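You operate a simulated robot arm through the tools that you are given. There is no shell and no other tool. Be economical: measure what you need, move in short steps, check, and stop when the job is done.

You are at the controls of a simulated two-armed robot. One attempt, no reset.

Task
Shut the blue valve, cap the yellow tee and stand both in the parts tray.
Fine: hold each one while you turn. Set down upright: small valve with the blue wheel, tee with the yellow cap.

Only the result counts: the job must be done as asked and must still hold three seconds after the hand-in. Knocking over, shifting, dropping, spilling or breaking anything else fails it. A push-on lid holds only when it is set on centred and level and pressed home; a screw cap is set on level and turned clockwise until tight.

Robot
Two 7-joint arms with two-finger parallel grippers on one trunk, on a base that drives. Base frame: it is fixed to the floor where the robot stands at the start and does not move with it; the origin is under the middle of the robot, x ahead of it, y to its left, z up; the surface under the hand at the start is at about z = 0.8. Readings come in m, rad, newtons and seconds.
The left shoulder is at the start at [0.07, 0.177, 1.095], the right one opposite. With the tool pointing down near the work surface each hand reaches from about 0.3 to 0.74 m from the robot's upright axis, wherever it stands, measured 20 degrees to its own side. Places, roughly: black hand wheel [1.7, 1.2, 0.9]; blue hand wheel [0.5, -0.2, 0.9]; parts tray [0.8, 0.2, 0.8]; red hand wheel [0.5, -0.4, 0.9]; small valve with the black wheel [1.75, 1.25, 0.75]; tee with the green cap (7x5x10 cm) [1.7, 0.9, 0.8]; tee with the red cap (7x5x10 cm) [0.5, 0.1, 0.8]; tee with the yellow cap (7x5x10 cm) [0.5, 0.3, 0.8]. Payload 3.43 kg a hand.
The TCP of each hand is the grasp point between the finger pads, 0.03 m short of the fingertips. In the tool frame z runs along the fingers and y along their closing line. The gripper opens to 0.094 m. The fingers are 0.028 m wide and 0.01 m thick; the gripper's body (0.05 by 0.096 m) begins 0.055 m behind the TCP.
Orientation is that of the tool frame in the base frame, as a unit quaternion [w, x, y, z]. With the fingers straight down and closing along the base's y, the tool's x points along the base's -x, its y along +y and its z along -z.

Tools
- The arms move only by the tool arm_command. It takes "left_moves", "right_moves" or both (then of equal length, played together; a hand with none holds still); each is a list that holds one entry, the list of rows, each a list of 7 numbers: the opening, from 0 (shut) to 1 (fully open), then the shift along the tool's x, y, z in m, then the turn, a rotation vector about the tool's x, y, z in rad. In form: [[[gripper, tx, ty, tz, rx, ry, rz], ...]]. A call has 1 to 12 rows; each row shifts and turns the commanded pose from where the row before left it, along the tool's axes as they then stand. Each row takes 0.2 s and may step no farther than 0.05 m and 0.15 rad from the row before; otherwise, or with a gripper value out of range, the whole call is refused. Where a pose cannot be reached the arm comes as near as it can. A force on the tool above 70 N (or 10 N above the force at the start of the call, whichever is more), or a blocked arm, ends the call early, and 0.2 s more pass. The fingers move at their own pace (about 0.153 m/s each) and stop on an object; they squeeze with about 32 N. The grip force told is the motor's: it shows also when the fingers shut on nothing. Time passes only in rows, and 0.2 s behind the last, so rows that do not move let the fingers close. It gives the time, the measured TCP pose, the force on the tool (base axes), the opening and the grip force at its end, in the units of the frame above (readings bear some noise), with the torque about the TCP (base axes, N m) and any sound that the robot's microphone picked up.
- Cameras (640 x 400 px; columns grow to the right, rows downward): "scene" is now at [0.1349, 0.012, 1.4058]; the picture's right is [0.14, -0.99, 0.00], its down [-0.62, -0.09, -0.78] and it looks along [0.77, 0.11, -0.63] (base axes); focal length 258 px, centre (320, 200). "left" rides on the left gripper at [0.076, -0.014, -0.102] in its tool frame; the picture's right is [0.18, 0.98, 0.00], its down [-0.75, 0.14, -0.64] and it looks along [-0.63, 0.12, 0.77] (tool axes); focal length 243 px, centre (320, 200). "right" rides on the right gripper at [0.076, 0.014, -0.102] in its tool frame; the picture's right is [-0.18, 0.98, 0.00], its down [-0.75, -0.14, -0.64] and it looks along [-0.63, -0.12, 0.77] (tool axes); focal length 243 px, centre (320, 200). There is no depth. A picture from a camera that has moved, and an enlarged one, comes with that camera's place and axes in the base frame and with its lens.
- camera(camera): a new picture of that camera. It takes no simulated time.
- raise_lower(by): slides the trunk up (or, below 0, down) by that many m; the arms and the scene camera ride with it, the base frame stays. It gives what a move gives, with no picture.
- roll_base(legs): drives the robot by 1 to 6 legs, each [ahead, turn to the left] in m and rad, along the robot's own axes; the way and the turn of a leg run together, so that a leg with both is an arc; at most 1.5 m and 3.142 rad a leg. The arms and the cameras ride along, it lands a little off, and it stops where it bumps. It gives what a move gives.
- aim_head(pan, tilt): turns the head with the scene camera to pan (to the left, within 1.501 rad either way) and tilt (down, from -0.506 to 1.204), counted from straight ahead of the robot. It gives what a move gives.
- enlarge(camera, box): a new picture of the part [left, top, right, bottom] of that camera's present view, enlarged. It takes no simulated time.
- hand_in(): hands the job in; it is judged then, once.

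Go step by step. Nothing tells you exact positions but the pictures and the camera data: compare them with the known pose of the tool, close in by small moves and look again before you grip or let go. The budget is 120 turns and 92 pictures, counting those below and the enlarged ones. Unless the task says otherwise, let go and move clear before handing in, and close with one line.

The tools are called after "Emit:" as a command line: name --argument value ..., lists and objects as JSON in quotes. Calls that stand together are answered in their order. arm_command: Moves the arms, as the interface text tells. Its arguments: {"type":"object","properties":{"left_moves":{"type":"array"},"right_moves":{"type":"array"}},"required":[]} The other tools are called the same way: raise_lower (by) slides the trunk up or down; roll_base (legs) drives the base; aim_head (pan, tilt) turns the head that bears the scene camera; camera (camera) takes a picture; enlarge (camera, box) takes an enlarged picture of a part of a camera's view; hand_in () hands the job in.

At the start:

```text
time_s: 0.0
left_ee_pos: [0.4512, 0.3504, 1.2388]
left_tcp_rot: [-0.001, 0.0, 1.0, 0.0]
left_ft_force: [-0.5, -0.2, -0.4]
left_wrist_torque: [0.0, 0.04, -0.03]
left_width: 0.0937
left_grasp_force: 0.0
right_ee_pos: [0.5296, -0.1216, 1.2132]
right_tcp_rot: [0.0, 0.0, 1.0, -0.001]
right_ft_force: [0.6, 0.2, 0.8]
right_wrist_torque: [0.02, 0.02, 0.02]
right_width: 0.0942
right_grasp_force: 0.1
trunk travel left (down, up): [-0.675, 0.165]
robot x, y, heading: [0.0013, 0.0011, -0.0]
head pan, tilt: [0.136, 0.681]
```

scene: 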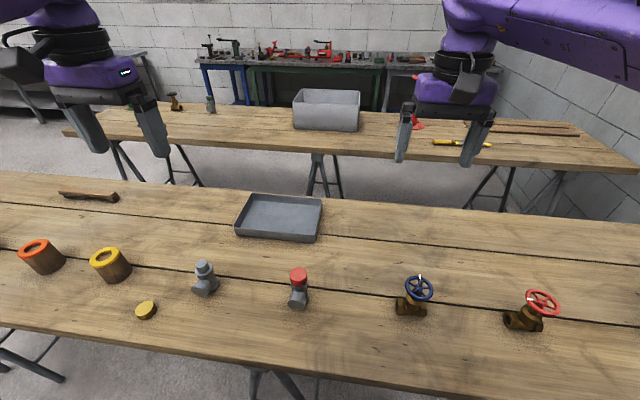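
right: 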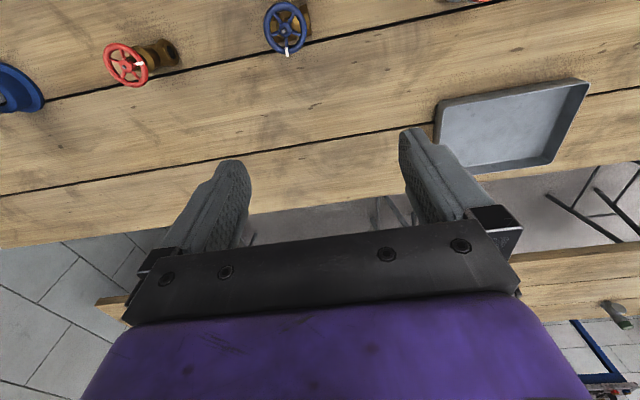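
left: 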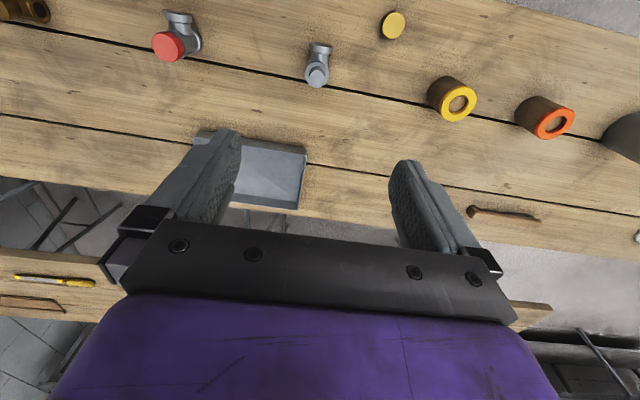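

I see the uncapped grey tee with its yellow cap lying nearby, the blue valve ahead to the right, and the tray in the middle. I'll look closer at each.

Emit:
enlarge --camera "scene" --box '[120, 240, 320, 340]'

Emit:
enlarge --camera "scene" --box '[370, 250, 570, 350]'

Emit:
enlarge --camera "right" --box '[220, 0, 380, 100]'

Emit:
enlarge --camera "left" --box '[270, 0, 430, 100]'

```text
3.20 times, centred on (220, 290) of scene
camera zoom: at [0.1349, 0.012, 1.4058], right [0.14, -0.99, 0.0], down [-0.62, -0.09, -0.78], along [0.77, 0.11, -0.63], focal length 824 px, centre (640, -88)
```

zoom: 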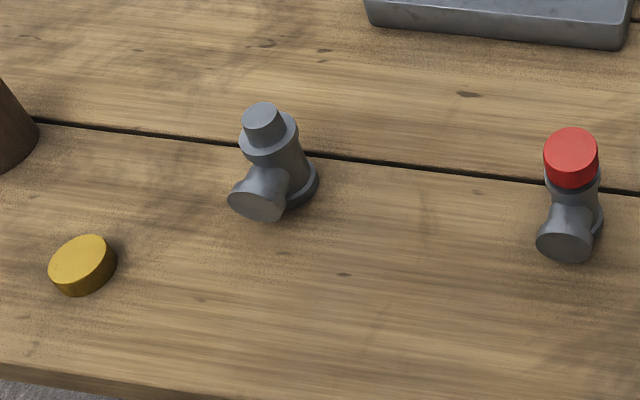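

```text
3.20 times, centred on (470, 300) of scene
camera zoom: at [0.1349, 0.012, 1.4058], right [0.14, -0.99, 0.0], down [-0.62, -0.09, -0.78], along [0.77, 0.11, -0.63], focal length 824 px, centre (-160, -120)
```

zoom: 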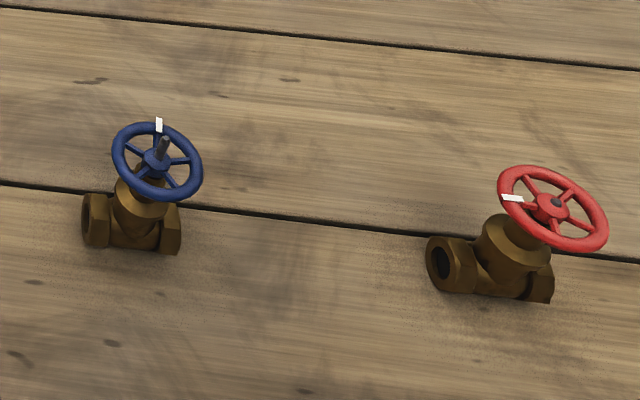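

```text
4.00 times, centred on (300, 50) of right
camera zoom: at [0.4548, -0.1071, 1.3153], right [0.18, 0.98, 0.0], down [0.75, -0.14, 0.64], along [0.63, -0.12, -0.77], focal length 970 px, centre (400, 800)
```

zoom: 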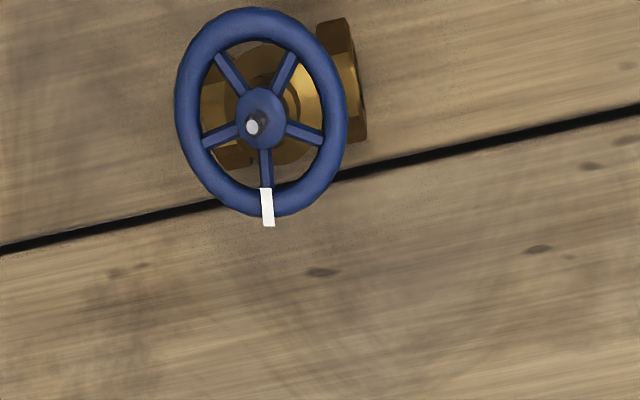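

```text
4.00 times, centred on (350, 50) of left
camera zoom: at [0.3743, 0.3364, 1.3418], right [-0.18, 0.98, 0.0], down [0.75, 0.14, 0.64], along [0.63, 0.12, -0.77], focal length 970 px, centre (200, 800)
```

zoom: 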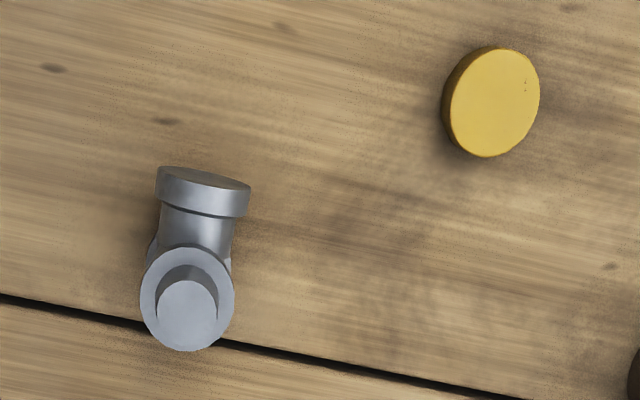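

The blue valve's stem sticks out, so it is open. It stands at about (0.48, -0.16) with its pipe along y, the tee is at (0.48, 0.35), and the cap is at (0.39, 0.47). I plan to hold the valve body with the right hand from the front and turn the wheel with the left hand from above, so I'll turn the base a bit to the right first.

Emit:
roll_base --legs '[[0, -0.3]]'

Emit:
aim_head --pan 0.0 --tilt 0.85

Emit:
enlarge --camera "scene" --box '[220, 150, 420, 275]'

Emit:
camera --camera "right"

```text
time_s: 1.4
left_ee_pos: [0.5344, 0.2002, 1.239]
left_tcp_rot: [-0.001, 0.151, 0.988, 0.0]
left_ft_force: [0.9, 0.4, -0.1]
left_wrist_torque: [-0.01, -0.02, 0.0]
left_width: 0.0943
left_grasp_force: 0.1
right_ee_pos: [0.4699, -0.272, 1.213]
right_tcp_rot: [0.0, 0.151, 0.989, 0.0]
right_ft_force: [0.1, 0.2, 0.2]
right_wrist_torque: [0.01, 0.01, 0.01]
right_width: 0.0939
right_grasp_force: 0.0
trunk travel left (down, up): [-0.675, 0.165]
robot x, y, heading: [0.0001, -0.0018, -0.308]
head pan, tilt: [0.136, 0.681]
```

```text
time_s: 2.1
left_ee_pos: [0.5351, 0.1982, 1.2393]
left_tcp_rot: [0.0, 0.151, 0.988, 0.0]
left_ft_force: [0.3, 0.5, 0.3]
left_wrist_torque: [-0.01, 0.04, 0.01]
left_width: 0.0938
left_grasp_force: 0.1
right_ee_pos: [0.4698, -0.2731, 1.2135]
right_tcp_rot: [0.0, 0.151, 0.989, 0.0]
right_ft_force: [0.0, -0.6, -0.3]
right_wrist_torque: [0.02, -0.01, 0.02]
right_width: 0.0939
right_grasp_force: 0.1
trunk travel left (down, up): [-0.675, 0.165]
robot x, y, heading: [-0.0004, -0.0023, -0.3]
head pan, tilt: [0.0, 0.85]
```

```text
3.20 times, centred on (320, 212) of scene
camera zoom: at [0.1223, -0.0383, 1.3919], right [-0.3, -0.95, 0.0], down [-0.72, 0.22, -0.66], along [0.63, -0.2, -0.75], focal length 824 px, centre (320, 160)
```

zoom: 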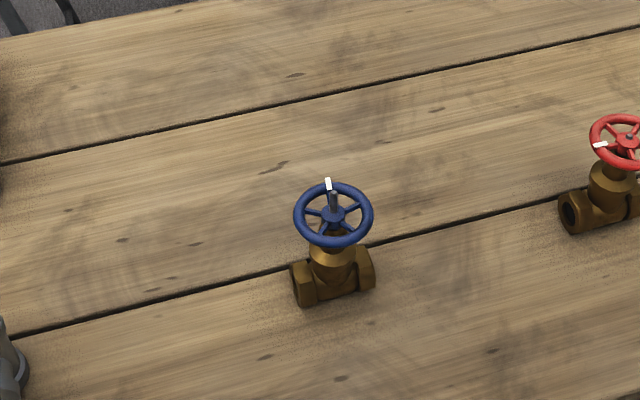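

```text
83 pictures are left
camera right: at [0.4023, -0.238, 1.3153], right [0.47, 0.88, 0.0], down [0.68, -0.36, 0.64], along [0.57, -0.3, -0.77], focal length 243 px, centre (320, 200)
```

right: 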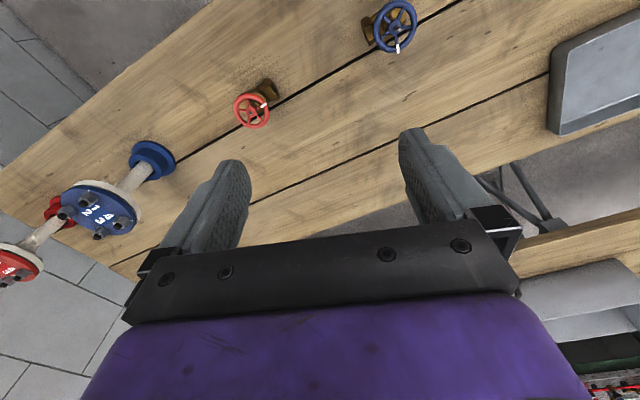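

Valve confirmed: hub at about (0.48, -0.16, 0.90), pipe along y. I'll square the right hand to the base axes and bring it in front of and above the valve.

Emit:
arm_command --right_moves '[[[1, 0, 0, 0, 0, 0, -0.15], [1, 0, 0, 0, 0, 0, -0.15], [1, 0.0183, 0.0188, 0.0355, 0, 0, 0], [1, 0.0183, 0.0188, 0.0355, 0, 0, 0], [1, 0.0183, 0.0188, 0.0355, 0, 0, 0], [1, 0.0183, 0.0188, 0.0355, 0, 0, 0], [1, 0.0183, 0.0188, 0.0355, 0, 0, 0], [1, 0.0183, 0.0188, 0.0355, 0, 0, 0]]]'

Emit:
arm_command --right_moves '[[[1, 0, 0, 0, 0, -0.15, 0], [1, 0, 0, 0, 0, -0.15, 0], [1, 0, 0, 0, 0, -0.15, 0], [1, 0, 0, 0, 0, -0.15, 0], [1, 0, 0, 0, 0, -0.15, 0], [1, 0, 0, 0, 0, -0.15, 0], [1, 0, 0, 0, 0, -0.147, 0]]]'

Emit:
camera --camera "scene"

Emit:
camera --camera "right"

```text
time_s: 3.9
left_ee_pos: [0.5347, 0.1994, 1.2389]
left_tcp_rot: [0.0, 0.152, 0.988, 0.0]
left_ft_force: [-0.6, -0.5, 0.6]
left_wrist_torque: [-0.01, 0.06, 0.0]
left_width: 0.0941
left_grasp_force: 0.1
right_ee_pos: [0.3603, -0.1608, 1.0011]
right_tcp_rot: [0.0, 0.002, 1.0, 0.0]
right_ft_force: [0.5, 0.4, -0.2]
right_wrist_torque: [-0.04, -0.02, 0.02]
right_width: 0.094
right_grasp_force: 0.2
trunk travel left (down, up): [-0.675, 0.165]
robot x, y, heading: [-0.0021, 0.0018, -0.306]
head pan, tilt: [0.0, 0.85]
```

```text
time_s: 5.5
left_ee_pos: [0.5358, 0.1994, 1.2377]
left_tcp_rot: [-0.001, 0.151, 0.988, 0.0]
left_ft_force: [0.3, -0.2, -0.5]
left_wrist_torque: [-0.02, 0.05, -0.01]
left_width: 0.0942
left_grasp_force: 0.1
right_ee_pos: [0.3886, -0.1468, 1.0003]
right_tcp_rot: [0.5, 0.001, 0.866, -0.001]
right_ft_force: [0.1, -1.0, -0.4]
right_wrist_torque: [-0.01, -0.04, 0.0]
right_width: 0.0941
right_grasp_force: 0.0
right hand out of reach, approached as far as the arm can: row 6, 7
trunk travel left (down, up): [-0.675, 0.165]
robot x, y, heading: [-0.0008, 0.002, -0.306]
head pan, tilt: [0.0, 0.85]
```

```text
82 pictures are left
camera scene: at [0.1238, -0.0379, 1.3918], right [-0.3, -0.95, 0.0], down [-0.72, 0.22, -0.66], along [0.63, -0.2, -0.75], focal length 258 px, centre (320, 200)
```

scene: 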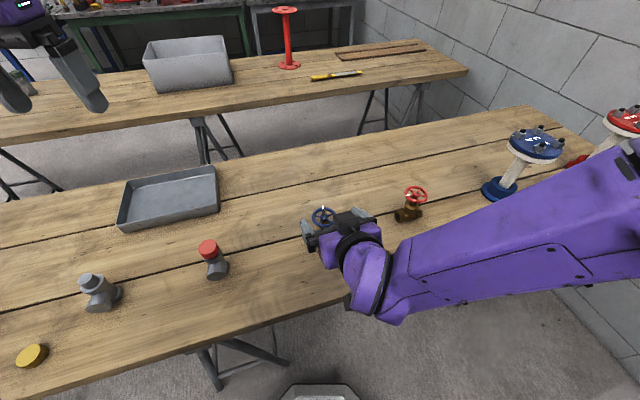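

```text
81 pictures are left
camera right: at [0.2624, -0.1339, 0.986], right [0.09, 0.98, 0.16], down [-0.18, -0.14, 0.97], along [0.98, -0.12, 0.16], focal length 243 px, centre (320, 200)
```

right: 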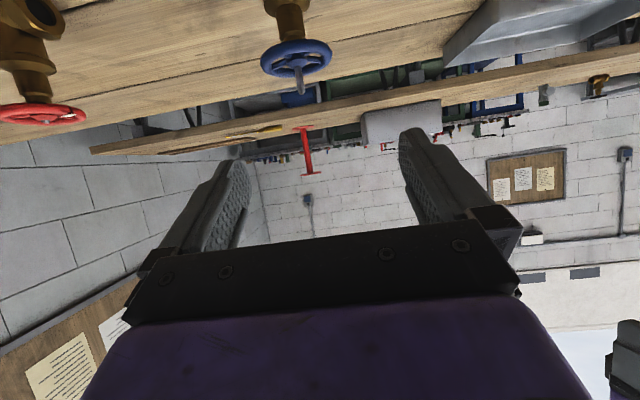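

The wrist is too close to the body for this tilt. I'll back the base up by 0.1 m to gain room.

Emit:
roll_base --legs '[[-0.1, 0]]'

Emit:
arm_command --right_moves '[[[1, 0, 0, 0, 0, 0, 0]]]'

```text
time_s: 6.6
left_ee_pos: [0.4397, 0.2296, 1.2392]
left_tcp_rot: [0.001, 0.15, 0.989, 0.0]
left_ft_force: [-0.7, -0.4, -0.4]
left_wrist_torque: [0.03, -0.02, 0.02]
left_width: 0.094
left_grasp_force: 0.0
right_ee_pos: [0.2932, -0.1175, 1.002]
right_tcp_rot: [0.5, 0.001, 0.866, 0.0]
right_ft_force: [-0.2, -0.4, -0.3]
right_wrist_torque: [-0.01, 0.01, -0.01]
right_width: 0.0939
right_grasp_force: 0.1
trunk travel left (down, up): [-0.675, 0.165]
robot x, y, heading: [-0.0957, 0.0264, -0.302]
head pan, tilt: [0.0, 0.85]
```

```text
time_s: 7.0
left_ee_pos: [0.4408, 0.2289, 1.2382]
left_tcp_rot: [-0.001, 0.15, 0.989, 0.0]
left_ft_force: [0.0, -0.6, -0.1]
left_wrist_torque: [0.01, 0.01, -0.01]
left_width: 0.0939
left_grasp_force: 0.0
right_ee_pos: [0.2939, -0.1191, 1.0005]
right_tcp_rot: [0.499, 0.001, 0.867, -0.001]
right_ft_force: [-0.5, -0.9, -1.1]
right_wrist_torque: [-0.03, 0.01, 0.01]
right_width: 0.0936
right_grasp_force: 0.0
trunk travel left (down, up): [-0.675, 0.165]
robot x, y, heading: [-0.0966, 0.0263, -0.305]
head pan, tilt: [0.0, 0.85]
```

Emit:
arm_command --right_moves '[[[1, 0.0104, -0.0088, 0.032, 0, 0, 0], [1, 0.0104, -0.0088, 0.032, 0, 0, 0], [1, 0.0104, -0.0088, 0.032, 0, 0, 0], [1, 0.0104, -0.0088, 0.032, 0, 0, 0]]]'

Emit:
camera --camera "right"

Emit:
camera --camera "scene"

```text
time_s: 8.0
left_ee_pos: [0.4404, 0.2275, 1.2383]
left_tcp_rot: [-0.001, 0.15, 0.989, 0.0]
left_ft_force: [0.3, -0.2, -0.3]
left_wrist_torque: [0.04, 0.04, 0.02]
left_width: 0.0939
left_grasp_force: 0.0
right_ee_pos: [0.3835, -0.1538, 0.8999]
right_tcp_rot: [0.499, 0.0, 0.866, 0.0]
right_ft_force: [-0.1, 0.3, -0.4]
right_wrist_torque: [0.01, -0.01, 0.02]
right_width: 0.094
right_grasp_force: 0.2
trunk travel left (down, up): [-0.675, 0.165]
robot x, y, heading: [-0.095, 0.0322, -0.301]
head pan, tilt: [0.0, 0.85]
```

```text
80 pictures are left
camera right: at [0.2584, -0.1405, 0.8861], right [0.09, 0.98, 0.16], down [-0.18, -0.14, 0.97], along [0.98, -0.12, 0.16], focal length 243 px, centre (320, 200)
```

right: 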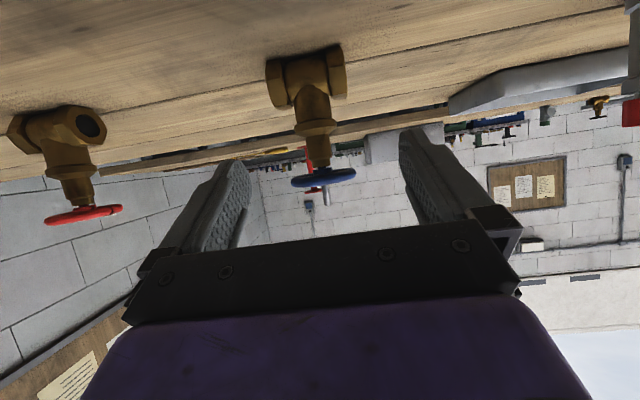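

```text
79 pictures are left
camera scene: at [0.0289, -0.0095, 1.3917], right [-0.3, -0.95, 0.0], down [-0.72, 0.22, -0.66], along [0.63, -0.2, -0.75], focal length 258 px, centre (320, 200)
```

scene: 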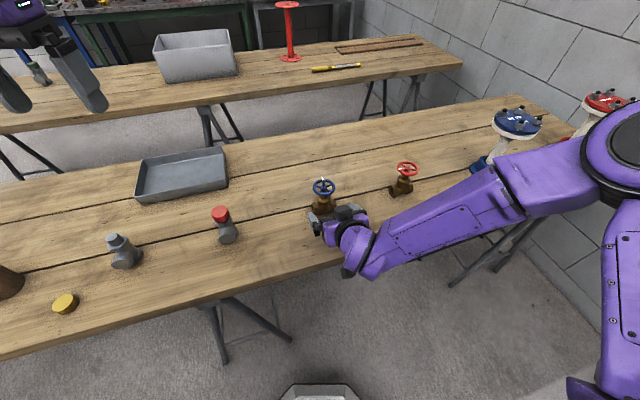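

The right hand is in front of the valve, about 0.1 m short, and well aligned. I'll advance and straddle the pipe ends.

Emit:
arm_command --right_moves '[[[1, 0.012, -0.007, 0.012, 0, 0, 0], [1, 0.0034, 0, 0.033, 0, 0, 0], [1, 0, 0, 0.03, 0, 0, 0]]]'

Emit:
camera --camera "right"

```text
time_s: 8.8
left_ee_pos: [0.4394, 0.2301, 1.2393]
left_tcp_rot: [0.0, 0.151, 0.989, 0.0]
left_ft_force: [1.3, 0.2, -1.0]
left_wrist_torque: [-0.01, 0.05, 0.02]
left_width: 0.0939
left_grasp_force: 0.2
right_ee_pos: [0.441, -0.1593, 0.8506]
right_tcp_rot: [0.499, -0.001, 0.866, 0.001]
right_ft_force: [-0.7, -0.2, 0.5]
right_wrist_torque: [-0.01, 0.02, 0.03]
right_width: 0.0943
right_grasp_force: 0.1
trunk travel left (down, up): [-0.675, 0.165]
robot x, y, heading: [-0.0987, 0.0307, -0.302]
head pan, tilt: [0.0, 0.85]
```

```text
78 pictures are left
camera right: at [0.3148, -0.1462, 0.8357], right [0.09, 0.98, 0.16], down [-0.18, -0.14, 0.97], along [0.98, -0.12, 0.16], focal length 243 px, centre (320, 200)
```

right: 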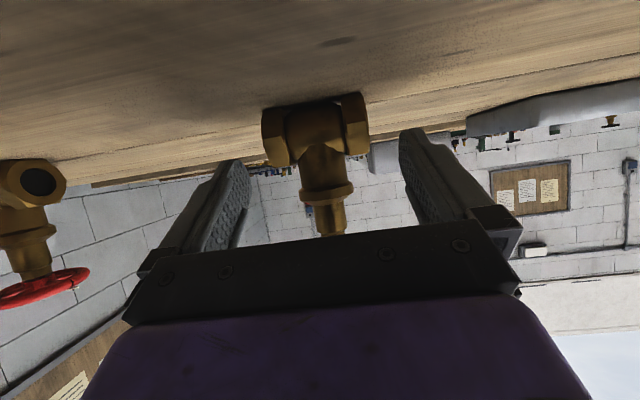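

Emit:
arm_command --right_moves '[[[1, 0.001, -0.001, 0.016, 0, 0, 0], [1, 0.001, 0, 0.015, 0, 0, 0]]]'

Emit:
camera --camera "right"

Emit:
enlarge --camera "scene" --box '[280, 160, 380, 222]'

```text
time_s: 9.4
left_ee_pos: [0.4384, 0.2295, 1.2391]
left_tcp_rot: [0.0, 0.151, 0.989, 0.0]
left_ft_force: [0.1, 0.0, 0.1]
left_wrist_torque: [0.04, -0.03, -0.02]
left_width: 0.0939
left_grasp_force: 0.0
right_ee_pos: [0.4651, -0.1623, 0.8335]
right_tcp_rot: [0.5, 0.001, 0.866, -0.001]
right_ft_force: [0.6, -0.1, -0.6]
right_wrist_torque: [0.01, 0.02, -0.02]
right_width: 0.094
right_grasp_force: 0.0
trunk travel left (down, up): [-0.675, 0.165]
robot x, y, heading: [-0.0956, 0.0304, -0.3]
head pan, tilt: [0.0, 0.85]
```

```text
77 pictures are left
camera right: at [0.3393, -0.1474, 0.8185], right [0.09, 0.98, 0.16], down [-0.18, -0.14, 0.97], along [0.98, -0.12, 0.16], focal length 243 px, centre (320, 200)
```

right: 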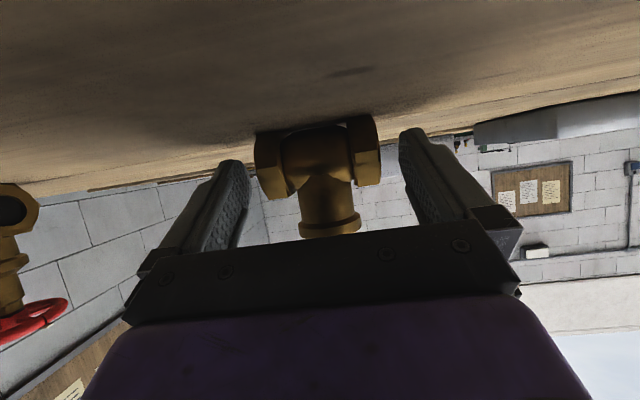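

```text
6.40 times, centred on (330, 191) of scene
camera zoom: at [0.026, -0.0081, 1.3921], right [-0.3, -0.95, 0.0], down [-0.72, 0.22, -0.66], along [0.63, -0.2, -0.75], focal length 1648 px, centre (256, 258)
```

zoom: 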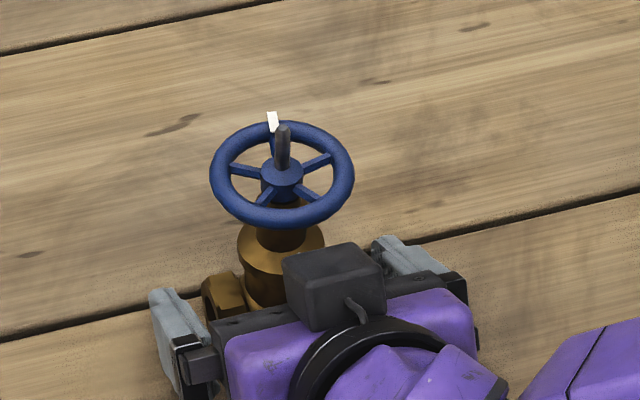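

The fingers straddle the pipe ends. I'll close the right gripper.

Emit:
arm_command --right_moves '[[[0, 0, 0, 0, 0, 0, 0], [0, 0, 0, 0, 0, 0, 0], [0, 0, 0, 0, 0, 0, 0]]]'

Emit:
enlarge --camera "scene" --box '[280, 160, 380, 222]'

Emit:
camera --camera "left"

```text
time_s: 10.2
left_ee_pos: [0.4377, 0.2302, 1.239]
left_tcp_rot: [0.001, 0.15, 0.989, 0.0]
left_ft_force: [0.2, 0.9, 0.2]
left_wrist_torque: [0.02, -0.03, 0.04]
left_width: 0.0937
left_grasp_force: 0.0
right_ee_pos: [0.465, -0.1606, 0.8328]
right_tcp_rot: [0.5, 0.0, 0.866, 0.0]
right_ft_force: [-3.1, -0.4, 2.5]
right_wrist_torque: [0.02, -0.04, 0.0]
right_width: 0.0677
right_grasp_force: 32.2
trunk travel left (down, up): [-0.675, 0.165]
robot x, y, heading: [-0.0963, 0.0296, -0.304]
head pan, tilt: [0.0, 0.85]
```

```text
6.40 times, centred on (330, 191) of scene
camera zoom: at [0.0262, -0.0079, 1.392], right [-0.3, -0.95, 0.0], down [-0.72, 0.22, -0.66], along [0.63, -0.2, -0.75], focal length 1648 px, centre (256, 258)
```

zoom: 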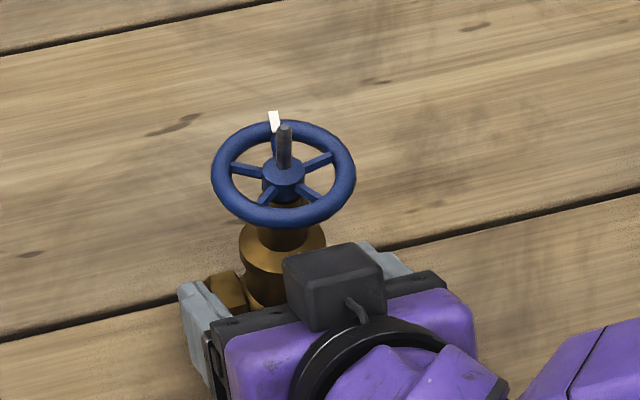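

```text
74 pictures are left
camera left: at [0.3609, 0.2396, 1.342], right [0.12, 0.99, 0.0], down [0.76, -0.09, 0.64], along [0.64, -0.07, -0.77], focal length 243 px, centre (320, 200)
```

left: 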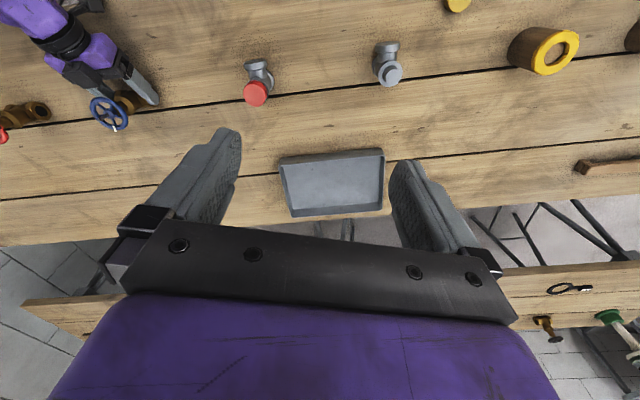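

The right hand holds the valve firmly (width 0.068 m). Now I'll bring the left hand above the wheel hub at (0.478, -0.160).

Emit:
arm_command --left_moves '[[[1, -0.0153, -0.0361, 0.017, 0, 0, 0], [1, -0.0153, -0.0361, 0.017, 0, 0, 0], [1, -0.0153, -0.0361, 0.017, 0, 0, 0], [1, -0.0153, -0.0361, 0.017, 0, 0, 0], [1, -0.0153, -0.0361, 0.017, 0, 0, 0], [1, -0.0153, -0.0361, 0.017, 0, 0, 0], [1, -0.0153, -0.0361, 0.017, 0, 0, 0], [1, -0.0153, -0.0361, 0.017, 0, 0, 0], [1, -0.0153, -0.0361, 0.017, 0, 0, 0], [1, -0.0153, -0.0361, 0.017, 0, 0, 0]]]'

Emit:
arm_command --left_moves '[[[1, 0, 0, 0, 0, 0, -0.15], [1, 0, 0, 0, 0, 0, -0.15], [1, 0, 0, 0, 0, 0, -0.15], [1, 0, 0, 0, 0, 0, -0.15], [1, 0, 0, 0, 0, 0, -0.15], [1, 0, 0, 0, 0, 0, -0.15], [1, 0, 0, 0, 0, 0, -0.15]]]'

Emit:
camera --camera "scene"

Emit:
camera --camera "left"

```text
time_s: 12.4
left_ee_pos: [0.4775, -0.1628, 1.0696]
left_tcp_rot: [-0.001, 0.151, 0.989, 0.0]
left_ft_force: [0.0, 0.6, 0.1]
left_wrist_torque: [0.06, -0.03, -0.01]
left_width: 0.0937
left_grasp_force: 0.2
right_ee_pos: [0.4651, -0.1611, 0.8338]
right_tcp_rot: [0.5, 0.001, 0.866, 0.0]
right_ft_force: [2.1, 0.6, 2.1]
right_wrist_torque: [0.12, 1.17, -0.18]
right_width: 0.0637
right_grasp_force: 31.7
trunk travel left (down, up): [-0.675, 0.165]
robot x, y, heading: [-0.0971, 0.0278, -0.305]
head pan, tilt: [0.0, 0.85]
```

```text
time_s: 14.0
left_ee_pos: [0.4781, -0.1609, 1.069]
left_tcp_rot: [0.0, -0.367, 0.93, 0.001]
left_ft_force: [0.1, -0.3, 0.1]
left_wrist_torque: [-0.01, -0.01, 0.0]
left_width: 0.0939
left_grasp_force: 0.0
right_ee_pos: [0.4662, -0.162, 0.8325]
right_tcp_rot: [0.5, 0.001, 0.866, -0.001]
right_ft_force: [1.4, -2.3, 9.3]
right_wrist_torque: [0.02, 1.93, 0.47]
right_width: 0.0639
right_grasp_force: 31.8
trunk travel left (down, up): [-0.675, 0.165]
robot x, y, heading: [-0.0942, 0.026, -0.297]
head pan, tilt: [0.0, 0.85]
```

```text
73 pictures are left
camera scene: at [0.0266, -0.0084, 1.392], right [-0.3, -0.95, 0.0], down [-0.72, 0.22, -0.66], along [0.63, -0.2, -0.75], focal length 258 px, centre (320, 200)
```

scene: 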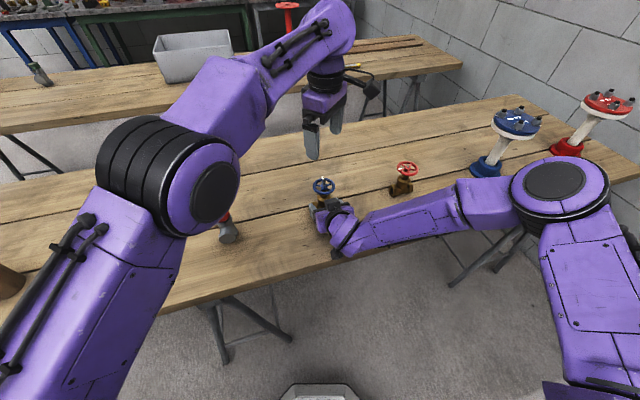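

```text
72 pictures are left
camera left: at [0.4314, -0.2214, 1.1719], right [-0.81, 0.59, 0.0], down [0.45, 0.62, 0.64], along [0.38, 0.52, -0.77], focal length 243 px, centre (320, 200)
```

left: 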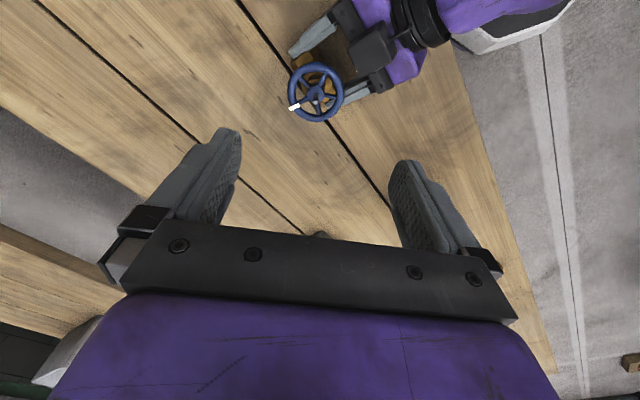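

The right wrist's torque and the grip width changed a little, so I'll check that the valve still stands level.

Emit:
enlarge --camera "scene" --box '[280, 160, 380, 222]'

Emit:
camera --camera "right"

Emit:
enlarge --camera "left" --box '[240, 0, 440, 125]'

```text
6.40 times, centred on (330, 191) of scene
camera zoom: at [0.0266, -0.0084, 1.392], right [-0.3, -0.95, 0.0], down [-0.72, 0.22, -0.66], along [0.63, -0.2, -0.75], focal length 1648 px, centre (256, 258)
```

zoom: 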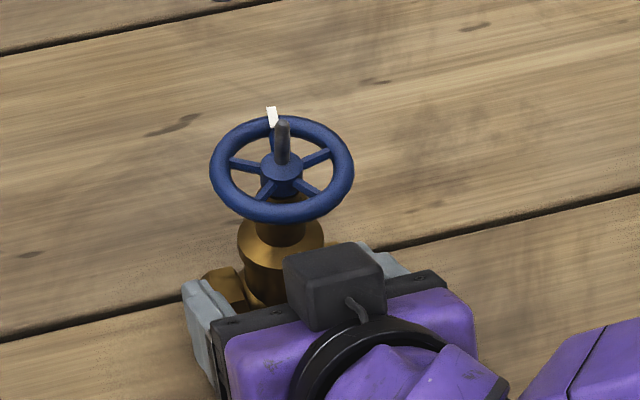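

```text
70 pictures are left
camera right: at [0.3397, -0.1476, 0.8185], right [0.09, 0.98, 0.16], down [-0.18, -0.14, 0.97], along [0.98, -0.12, 0.16], focal length 243 px, centre (320, 200)
```

right: 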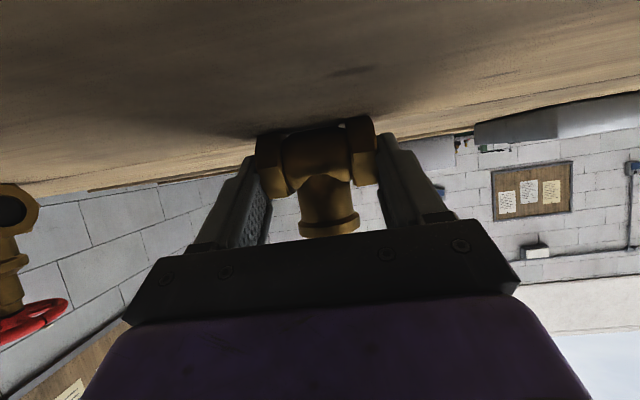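

```text
3.20 times, centred on (340, 62) of left
camera zoom: at [0.4314, -0.2214, 1.1719], right [-0.81, 0.59, 0.0], down [0.45, 0.62, 0.64], along [0.38, 0.52, -0.77], focal length 776 px, centre (256, 640)
```

zoom: 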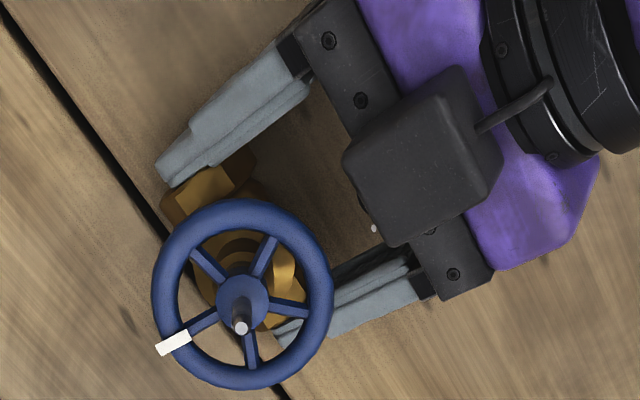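

The valve is steady, with the hub at (0.479, -0.161, about 0.904). I'll lower the left hand over the rim, then close on it.

Emit:
arm_command --left_moves '[[[1, 0, 0, 0.04, 0, 0, 0], [1, 0, 0, 0.04, 0, 0, 0], [1, 0, 0, 0.04, 0, 0, 0], [1, 0, 0, 0.03, 0, 0, 0]]]'

Emit:
camera --camera "left"

Emit:
enlarge --camera "scene" --box '[260, 140, 400, 227]'

```text
time_s: 15.0
left_ee_pos: [0.4782, -0.1604, 0.9164]
left_tcp_rot: [0.0, -0.366, 0.931, 0.001]
left_ft_force: [0.1, -0.1, -0.3]
left_wrist_torque: [0.01, 0.04, 0.0]
left_width: 0.0937
left_grasp_force: 0.0
right_ee_pos: [0.4647, -0.1615, 0.8334]
right_tcp_rot: [0.499, 0.001, 0.866, -0.001]
right_ft_force: [1.3, -2.5, 8.5]
right_wrist_torque: [0.01, 1.69, 0.4]
right_width: 0.064
right_grasp_force: 32.2
trunk travel left (down, up): [-0.675, 0.165]
robot x, y, heading: [-0.096, 0.0285, -0.303]
head pan, tilt: [0.0, 0.85]
```

```text
68 pictures are left
camera left: at [0.4306, -0.2223, 1.0185], right [-0.8, 0.6, 0.0], down [0.46, 0.61, 0.64], along [0.38, 0.52, -0.76], focal length 243 px, centre (320, 200)
```

left: 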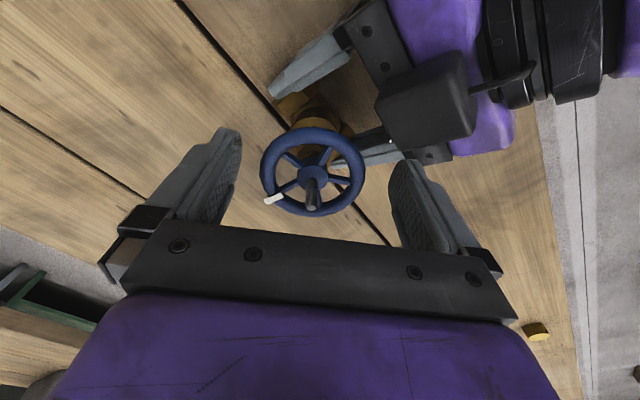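

```text
4.57 times, centred on (330, 184) of scene
camera zoom: at [0.0265, -0.0084, 1.392], right [-0.3, -0.95, 0.0], down [-0.72, 0.22, -0.66], along [0.63, -0.2, -0.75], focal length 1177 px, centre (274, 275)
```

zoom: 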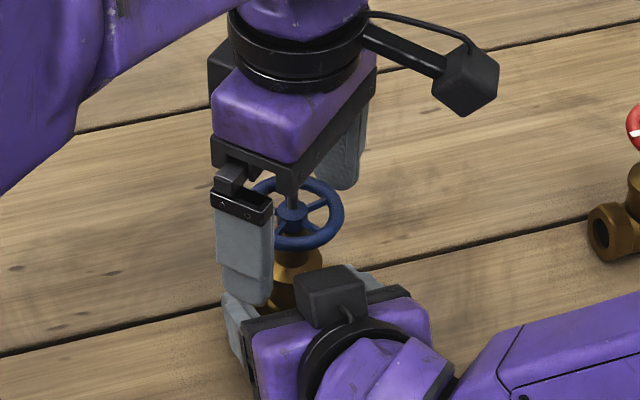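

Emit:
arm_command --left_moves '[[[0, 0, 0, 0, 0, 0, 0], [0, 0, 0, 0, 0, 0, 0], [0, 0, 0, 0, 0, 0, 0], [0, 0, 0, 0, 0, 0, 0.1], [0, 0, 0, 0, 0, 0, 0.1], [0, 0, 0, 0, 0, 0, 0.1]]]'

Emit:
enlarge --camera "scene" --box '[260, 140, 400, 227]'

```text
time_s: 16.4
left_ee_pos: [0.476, -0.1606, 0.9175]
left_tcp_rot: [-0.001, -0.22, 0.975, -0.001]
left_ft_force: [11.7, -13.5, -7.2]
left_wrist_torque: [0.04, -0.65, -0.03]
left_width: 0.0595
left_grasp_force: 32.2
right_ee_pos: [0.465, -0.1601, 0.8327]
right_tcp_rot: [0.499, -0.001, 0.866, 0.001]
right_ft_force: [-14.8, 16.3, 12.5]
right_wrist_torque: [-0.97, 0.5, -0.22]
right_width: 0.064
right_grasp_force: 32.2
trunk travel left (down, up): [-0.675, 0.165]
robot x, y, heading: [-0.0955, 0.0315, -0.295]
head pan, tilt: [0.0, 0.85]
```

```text
4.57 times, centred on (330, 184) of scene
camera zoom: at [0.0266, -0.0076, 1.3919], right [-0.3, -0.95, 0.0], down [-0.72, 0.22, -0.66], along [0.63, -0.2, -0.75], focal length 1177 px, centre (274, 275)
```

zoom: 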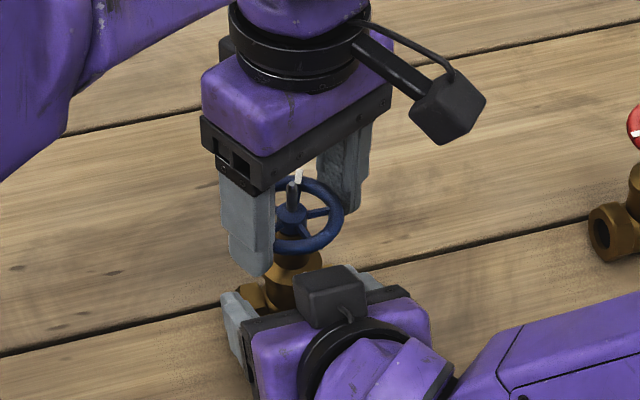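

The wheel turns with the grip. A small sideways load shows, so I'll shift slightly and keep turning clockwise.

Emit:
arm_command --left_moves '[[[0, 0, -0.001, 0, 0, 0, 0.15], [0, 0, -0.001, 0, 0, 0, 0.15], [0, 0, 0, 0, 0, 0, 0.15], [0, 0, 0, 0, 0, 0, 0.15], [0, 0, 0, 0, 0, 0, 0.15], [0, 0, 0, 0, 0, 0, 0.15], [0, 0, 0, 0, 0, 0, 0.15], [0, 0, 0, 0, 0, 0, 0.15]]]'

Emit:
enlarge --camera "scene" --box '[260, 140, 400, 227]'

```text
time_s: 18.2
left_ee_pos: [0.4799, -0.1599, 0.9177]
left_tcp_rot: [-0.001, 0.368, 0.93, 0.002]
left_ft_force: [-1.5, 20.9, -3.0]
left_wrist_torque: [1.06, 0.23, 0.06]
left_width: 0.0592
left_grasp_force: 32.1
right_ee_pos: [0.4664, -0.1621, 0.8336]
right_tcp_rot: [0.501, 0.002, 0.866, -0.002]
right_ft_force: [2.5, -21.0, 14.4]
right_wrist_torque: [0.96, 1.36, -0.37]
right_width: 0.0642
right_grasp_force: 31.7
trunk travel left (down, up): [-0.675, 0.165]
robot x, y, heading: [-0.0944, 0.0314, -0.302]
head pan, tilt: [0.0, 0.85]
```

```text
4.57 times, centred on (330, 184) of scene
camera zoom: at [0.0269, -0.0078, 1.392], right [-0.3, -0.95, 0.0], down [-0.72, 0.22, -0.66], along [0.63, -0.2, -0.75], focal length 1177 px, centre (274, 275)
```

zoom: 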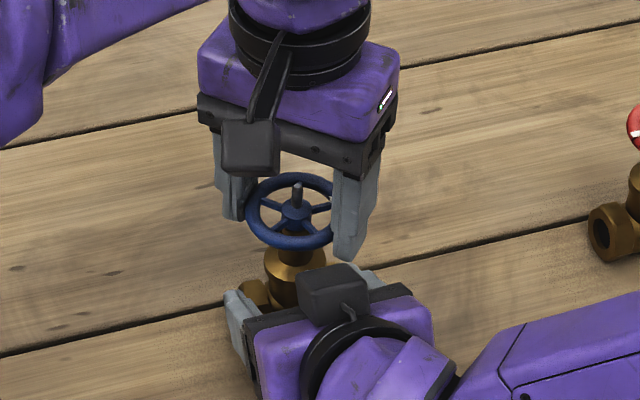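

The wheel is turning freely with low torque. I'll ratchet: open, swing back, recentre, grip and turn again.

Emit:
arm_command --left_moves '[[[1, 0, 0, 0, 0, 0, 0], [1, 0, 0.0023, 0, 0, 0, 0], [1, 0, 0, 0, 0, 0, -0.15], [1, 0, 0, 0, 0, 0, -0.15], [1, 0, 0, 0, 0, 0, -0.15], [1, 0, 0, 0, 0, 0, -0.15], [1, 0, 0, 0, 0, 0, -0.15], [1, 0, 0, 0, 0, 0, -0.15], [1, 0, 0, 0, 0, 0, -0.15], [1, 0, 0, 0, 0, 0, -0.15], [1, 0, 0, 0, 0, 0, -0.15], [1, 0, 0, 0, 0, 0, -0.15]]]'

Emit:
camera --camera "left"

Emit:
arm_command --left_moves '[[[0, 0, 0, 0, 0, 0, 0], [0, 0, 0, 0, 0, 0, 0], [0, 0, 0, 0, 0, 0, 0.15], [0, 0, 0, 0, 0, 0, 0.15], [0, 0, 0, 0, 0, 0, 0.15], [0, 0, 0, 0, 0, 0, 0.15], [0, 0, 0, 0, 0, 0, 0.15], [0, 0, 0, 0, 0, 0, 0.15], [0, 0, 0, 0, 0, 0, 0.15], [0, 0, 0, 0, 0, 0, 0.15], [0, 0, 0, 0, 0, 0, 0.15], [0, 0, 0, 0, 0, 0, 0.15]]]'

Emit:
enlarge --camera "scene" --box '[260, 140, 400, 227]'

```text
time_s: 20.8
left_ee_pos: [0.4804, -0.1606, 0.9198]
left_tcp_rot: [0.0, -0.367, 0.93, -0.001]
left_ft_force: [-0.9, -0.5, -0.3]
left_wrist_torque: [-0.02, 0.01, 0.02]
left_width: 0.0939
left_grasp_force: 0.0
right_ee_pos: [0.4658, -0.1607, 0.8335]
right_tcp_rot: [0.5, 0.001, 0.866, -0.001]
right_ft_force: [-3.5, 0.8, 1.9]
right_wrist_torque: [0.1, 1.11, -0.17]
right_width: 0.0638
right_grasp_force: 31.9
trunk travel left (down, up): [-0.675, 0.165]
robot x, y, heading: [-0.0971, 0.0291, -0.302]
head pan, tilt: [0.0, 0.85]
```

```text
64 pictures are left
camera left: at [0.4334, -0.2219, 1.0219], right [-0.8, 0.59, 0.0], down [0.45, 0.62, 0.64], along [0.38, 0.52, -0.77], focal length 243 px, centre (320, 200)
```

left: 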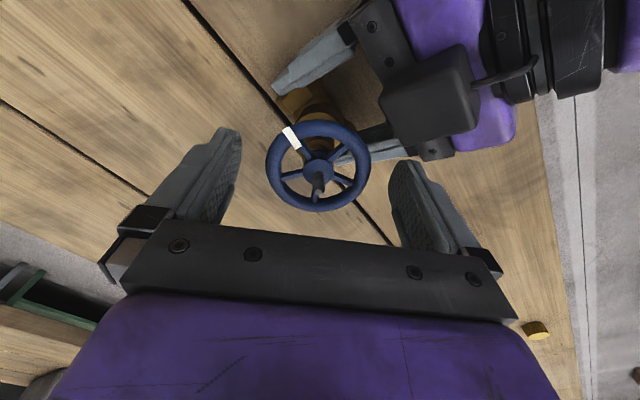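

```text
time_s: 23.4
left_ee_pos: [0.4804, -0.1599, 0.919]
left_tcp_rot: [0.0, 0.369, 0.929, 0.0]
left_ft_force: [1.0, -3.8, 5.1]
left_wrist_torque: [0.54, -0.02, 0.01]
left_width: 0.0586
left_grasp_force: 32.4
right_ee_pos: [0.4652, -0.1605, 0.8332]
right_tcp_rot: [0.5, 0.001, 0.866, -0.001]
right_ft_force: [-2.0, 4.6, 2.2]
right_wrist_torque: [-0.74, 1.78, -0.06]
right_width: 0.0639
right_grasp_force: 32.6
trunk travel left (down, up): [-0.675, 0.165]
robot x, y, heading: [-0.0947, 0.0318, -0.305]
head pan, tilt: [0.0, 0.85]
```

```text
4.57 times, centred on (330, 184) of scene
camera zoom: at [0.0264, -0.0077, 1.392], right [-0.3, -0.95, 0.0], down [-0.72, 0.22, -0.66], along [0.63, -0.2, -0.75], focal length 1177 px, centre (274, 275)
```

zoom: 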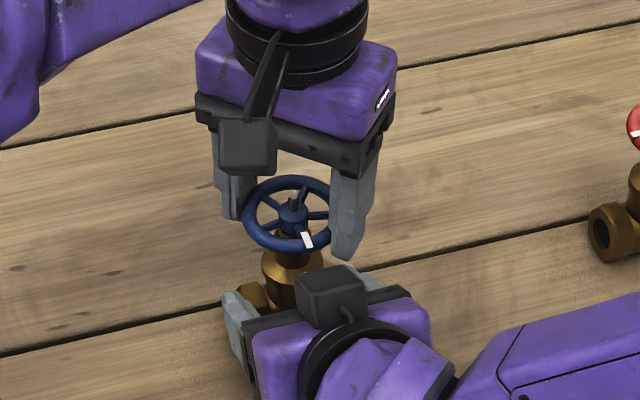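

About half a turn is done, still with low torque. I'll keep ratcheting.

Emit:
arm_command --left_moves '[[[1, 0, 0, 0, 0, 0, 0], [1, 0, 0, 0, 0, 0, 0], [1, 0, 0, 0, 0, 0, -0.15], [1, 0, 0, 0, 0, 0, -0.15], [1, 0, 0, 0, 0, 0, -0.15], [1, 0, 0, 0, 0, 0, -0.15], [1, 0, 0, 0, 0, 0, -0.15], [1, 0, 0, 0, 0, 0, -0.15], [1, 0, 0, 0, 0, 0, -0.15], [1, 0, 0, 0, 0, 0, -0.15], [1, 0, 0, 0, 0, 0, -0.15], [1, 0, 0, 0, 0, 0, -0.15]]]'

Emit:
enlarge --camera "left" --box '[230, 60, 430, 220]'

Emit:
arm_command --left_moves '[[[0, 0, 0, 0, 0, 0, 0], [0, 0, 0, 0, 0, 0, 0], [0, 0, 0, 0, 0, 0, 0.15], [0, 0, 0, 0, 0, 0, 0.15], [0, 0, 0, 0, 0, 0, 0.15], [0, 0, 0, 0, 0, 0, 0.15], [0, 0, 0, 0, 0, 0, 0.15], [0, 0, 0, 0, 0, 0, 0.15], [0, 0, 0, 0, 0, 0, 0.15], [0, 0, 0, 0, 0, 0, 0.15], [0, 0, 0, 0, 0, 0, 0.15], [0, 0, 0, 0, 0, 0, 0.15]]]'

Emit:
arm_command --left_moves '[[[1, 0, 0, 0, 0, 0, 0], [1, 0, 0, 0, 0, 0, 0], [1, 0, 0, 0, 0, 0, -0.15], [1, 0, 0, 0, 0, 0, -0.15], [1, 0, 0, 0, 0, 0, -0.15], [1, 0, 0, 0, 0, 0, -0.15], [1, 0, 0, 0, 0, 0, -0.15], [1, 0, 0, 0, 0, 0, -0.15], [1, 0, 0, 0, 0, 0, -0.15], [1, 0, 0, 0, 0, 0, -0.15], [1, 0, 0, 0, 0, 0, -0.15], [1, 0, 0, 0, 0, 0, -0.15]]]'

Emit:
enlarge --camera "scene" --box '[260, 140, 400, 227]'

Emit:
enlarge --camera "left" --box '[230, 60, 430, 220]'

```text
time_s: 26.0
left_ee_pos: [0.4792, -0.1601, 0.9179]
left_tcp_rot: [-0.001, -0.367, 0.93, 0.0]
left_ft_force: [-0.2, 0.1, -0.1]
left_wrist_torque: [0.01, 0.02, -0.01]
left_width: 0.0941
left_grasp_force: 0.1
right_ee_pos: [0.4651, -0.1598, 0.8326]
right_tcp_rot: [0.5, 0.001, 0.866, 0.0]
right_ft_force: [-2.1, 1.1, 3.1]
right_wrist_torque: [0.09, 1.32, -0.06]
right_width: 0.0638
right_grasp_force: 32.5
trunk travel left (down, up): [-0.675, 0.165]
robot x, y, heading: [-0.0915, 0.0312, -0.3]
head pan, tilt: [0.0, 0.85]
```

```text
2.50 times, centred on (330, 140) of left
camera zoom: at [0.4336, -0.2218, 1.0212], right [-0.8, 0.59, 0.0], down [0.45, 0.62, 0.64], along [0.38, 0.52, -0.77], focal length 606 px, centre (295, 350)
```

zoom: 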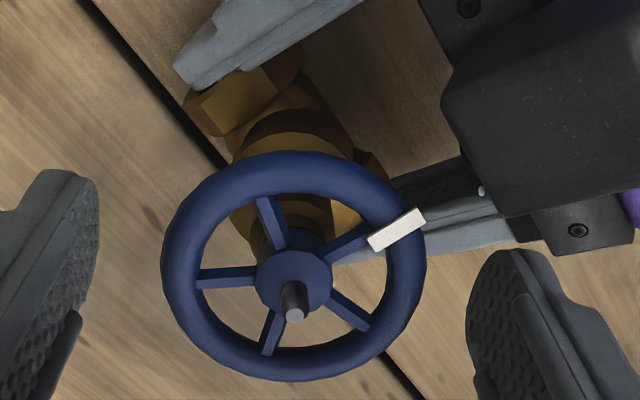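

```text
time_s: 28.6
left_ee_pos: [0.4804, -0.1599, 0.9196]
left_tcp_rot: [0.0, 0.369, 0.929, 0.0]
left_ft_force: [11.6, -2.6, -2.3]
left_wrist_torque: [0.55, -0.22, 0.02]
left_width: 0.0582
left_grasp_force: 32.1
right_ee_pos: [0.4652, -0.1608, 0.8341]
right_tcp_rot: [0.5, 0.0, 0.866, 0.0]
right_ft_force: [-11.8, 2.2, 12.7]
right_wrist_torque: [-0.71, 0.67, -0.01]
right_width: 0.0639
right_grasp_force: 32.0
trunk travel left (down, up): [-0.675, 0.165]
robot x, y, heading: [-0.0961, 0.0289, -0.302]
head pan, tilt: [0.0, 0.85]
```

```text
time_s: 31.2
left_ee_pos: [0.4798, -0.1612, 0.9185]
left_tcp_rot: [0.0, -0.366, 0.931, 0.001]
left_ft_force: [0.3, 0.1, -0.9]
left_wrist_torque: [0.02, 0.01, 0.0]
left_width: 0.0941
left_grasp_force: 0.0
right_ee_pos: [0.4653, -0.1617, 0.8317]
right_tcp_rot: [0.499, 0.001, 0.866, -0.001]
right_ft_force: [0.6, -1.0, 6.6]
right_wrist_torque: [0.12, 1.8, 0.06]
right_width: 0.0639
right_grasp_force: 31.9
trunk travel left (down, up): [-0.675, 0.165]
robot x, y, heading: [-0.0985, 0.0288, -0.303]
head pan, tilt: [0.0, 0.85]
```

```text
4.57 times, centred on (330, 184) of scene
camera zoom: at [0.0266, -0.0079, 1.392], right [-0.3, -0.95, 0.0], down [-0.72, 0.22, -0.66], along [0.63, -0.2, -0.75], focal length 1177 px, centre (274, 275)
```

zoom: 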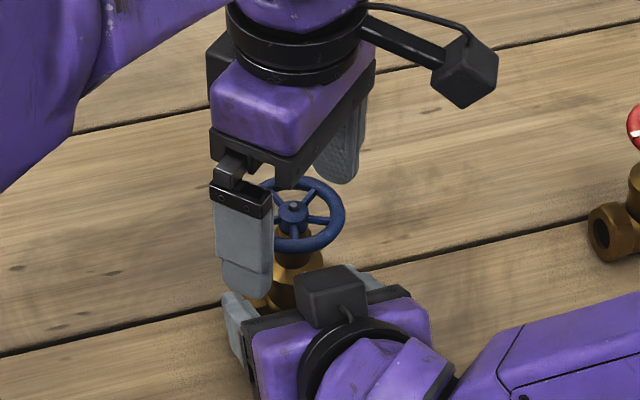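

```text
2.50 times, centred on (330, 140) of left
camera zoom: at [0.4332, -0.2221, 1.0218], right [-0.8, 0.59, 0.0], down [0.45, 0.62, 0.64], along [0.38, 0.52, -0.77], focal length 606 px, centre (295, 350)
```

zoom: 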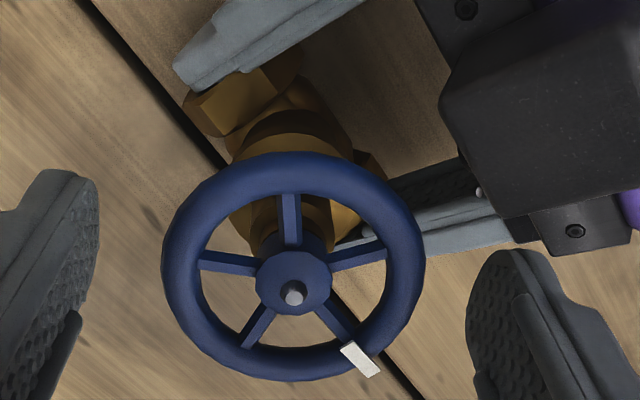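

The stem is going down and nearly flush. I'll make another turn.

Emit:
arm_command --left_moves '[[[0, 0, 0, 0, 0, 0, 0], [0, 0, 0, 0, 0, 0, 0], [0, 0, 0, 0, 0, 0, 0.15], [0, 0, 0, 0, 0, 0, 0.15], [0, 0, 0, 0, 0, 0, 0.15], [0, 0, 0, 0, 0, 0, 0.15], [0, 0, 0, 0, 0, 0, 0.15], [0, 0, 0, 0, 0, 0, 0.15], [0, 0, 0, 0, 0, 0, 0.15], [0, 0, 0, 0, 0, 0, 0.15], [0, 0, 0, 0, 0, 0, 0.15], [0, 0, 0, 0, 0, 0, 0.15]]]'

Emit:
enlarge --camera "scene" --box '[260, 140, 400, 227]'

```text
time_s: 33.8
left_ee_pos: [0.4808, -0.1592, 0.9191]
left_tcp_rot: [0.001, 0.369, 0.929, 0.0]
left_ft_force: [-1.8, -1.4, 1.2]
left_wrist_torque: [0.14, 0.03, 0.29]
left_width: 0.0585
left_grasp_force: 31.9
right_ee_pos: [0.4662, -0.1618, 0.833]
right_tcp_rot: [0.5, 0.001, 0.866, -0.001]
right_ft_force: [-0.1, 2.9, 5.7]
right_wrist_torque: [-0.17, 1.74, -0.37]
right_width: 0.0638
right_grasp_force: 32.2
trunk travel left (down, up): [-0.675, 0.165]
robot x, y, heading: [-0.0945, 0.0249, -0.295]
head pan, tilt: [0.0, 0.85]
```

```text
4.57 times, centred on (330, 184) of scene
camera zoom: at [0.0263, -0.0077, 1.392], right [-0.3, -0.95, 0.0], down [-0.72, 0.22, -0.66], along [0.63, -0.2, -0.75], focal length 1177 px, centre (274, 275)
```

zoom: 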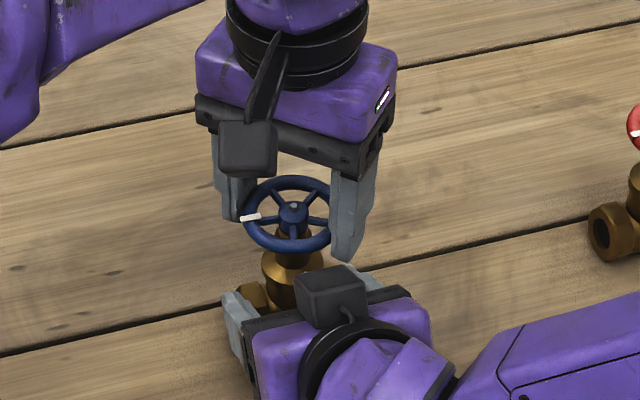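

The stem is flush and the torque has risen to 0.29. I'll push a little further to confirm it is at the stop.

Emit:
arm_command --left_moves '[[[0, 0, 0, 0, 0, 0, 0.1], [0, 0, 0, 0, 0, 0, 0.1], [0, 0, 0, 0, 0, 0, 0.1]]]'

Emit:
enlarge --camera "scene" --box '[260, 140, 400, 227]'

```text
time_s: 34.6
left_ee_pos: [0.4796, -0.1608, 0.9183]
left_tcp_rot: [0.001, 0.503, 0.864, 0.0]
left_ft_force: [-0.5, 0.3, -1.9]
left_wrist_torque: [0.08, -0.02, 0.84]
left_width: 0.0604
left_grasp_force: 31.6
right_ee_pos: [0.4656, -0.1618, 0.8341]
right_tcp_rot: [0.5, 0.001, 0.866, -0.001]
right_ft_force: [-2.3, 1.7, 5.0]
right_wrist_torque: [0.07, 1.5, -1.03]
right_width: 0.0635
right_grasp_force: 31.6
trunk travel left (down, up): [-0.675, 0.165]
robot x, y, heading: [-0.0941, 0.0323, -0.303]
head pan, tilt: [0.0, 0.85]
```

```text
4.57 times, centred on (330, 184) of scene
camera zoom: at [0.0264, -0.0077, 1.392], right [-0.3, -0.95, 0.0], down [-0.72, 0.22, -0.66], along [0.63, -0.2, -0.75], focal length 1177 px, centre (274, 275)
```

zoom: 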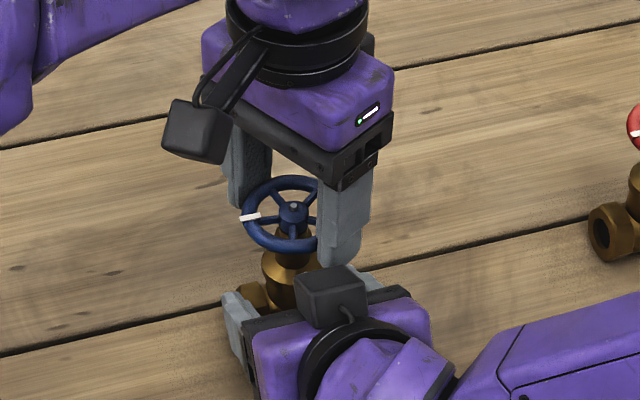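

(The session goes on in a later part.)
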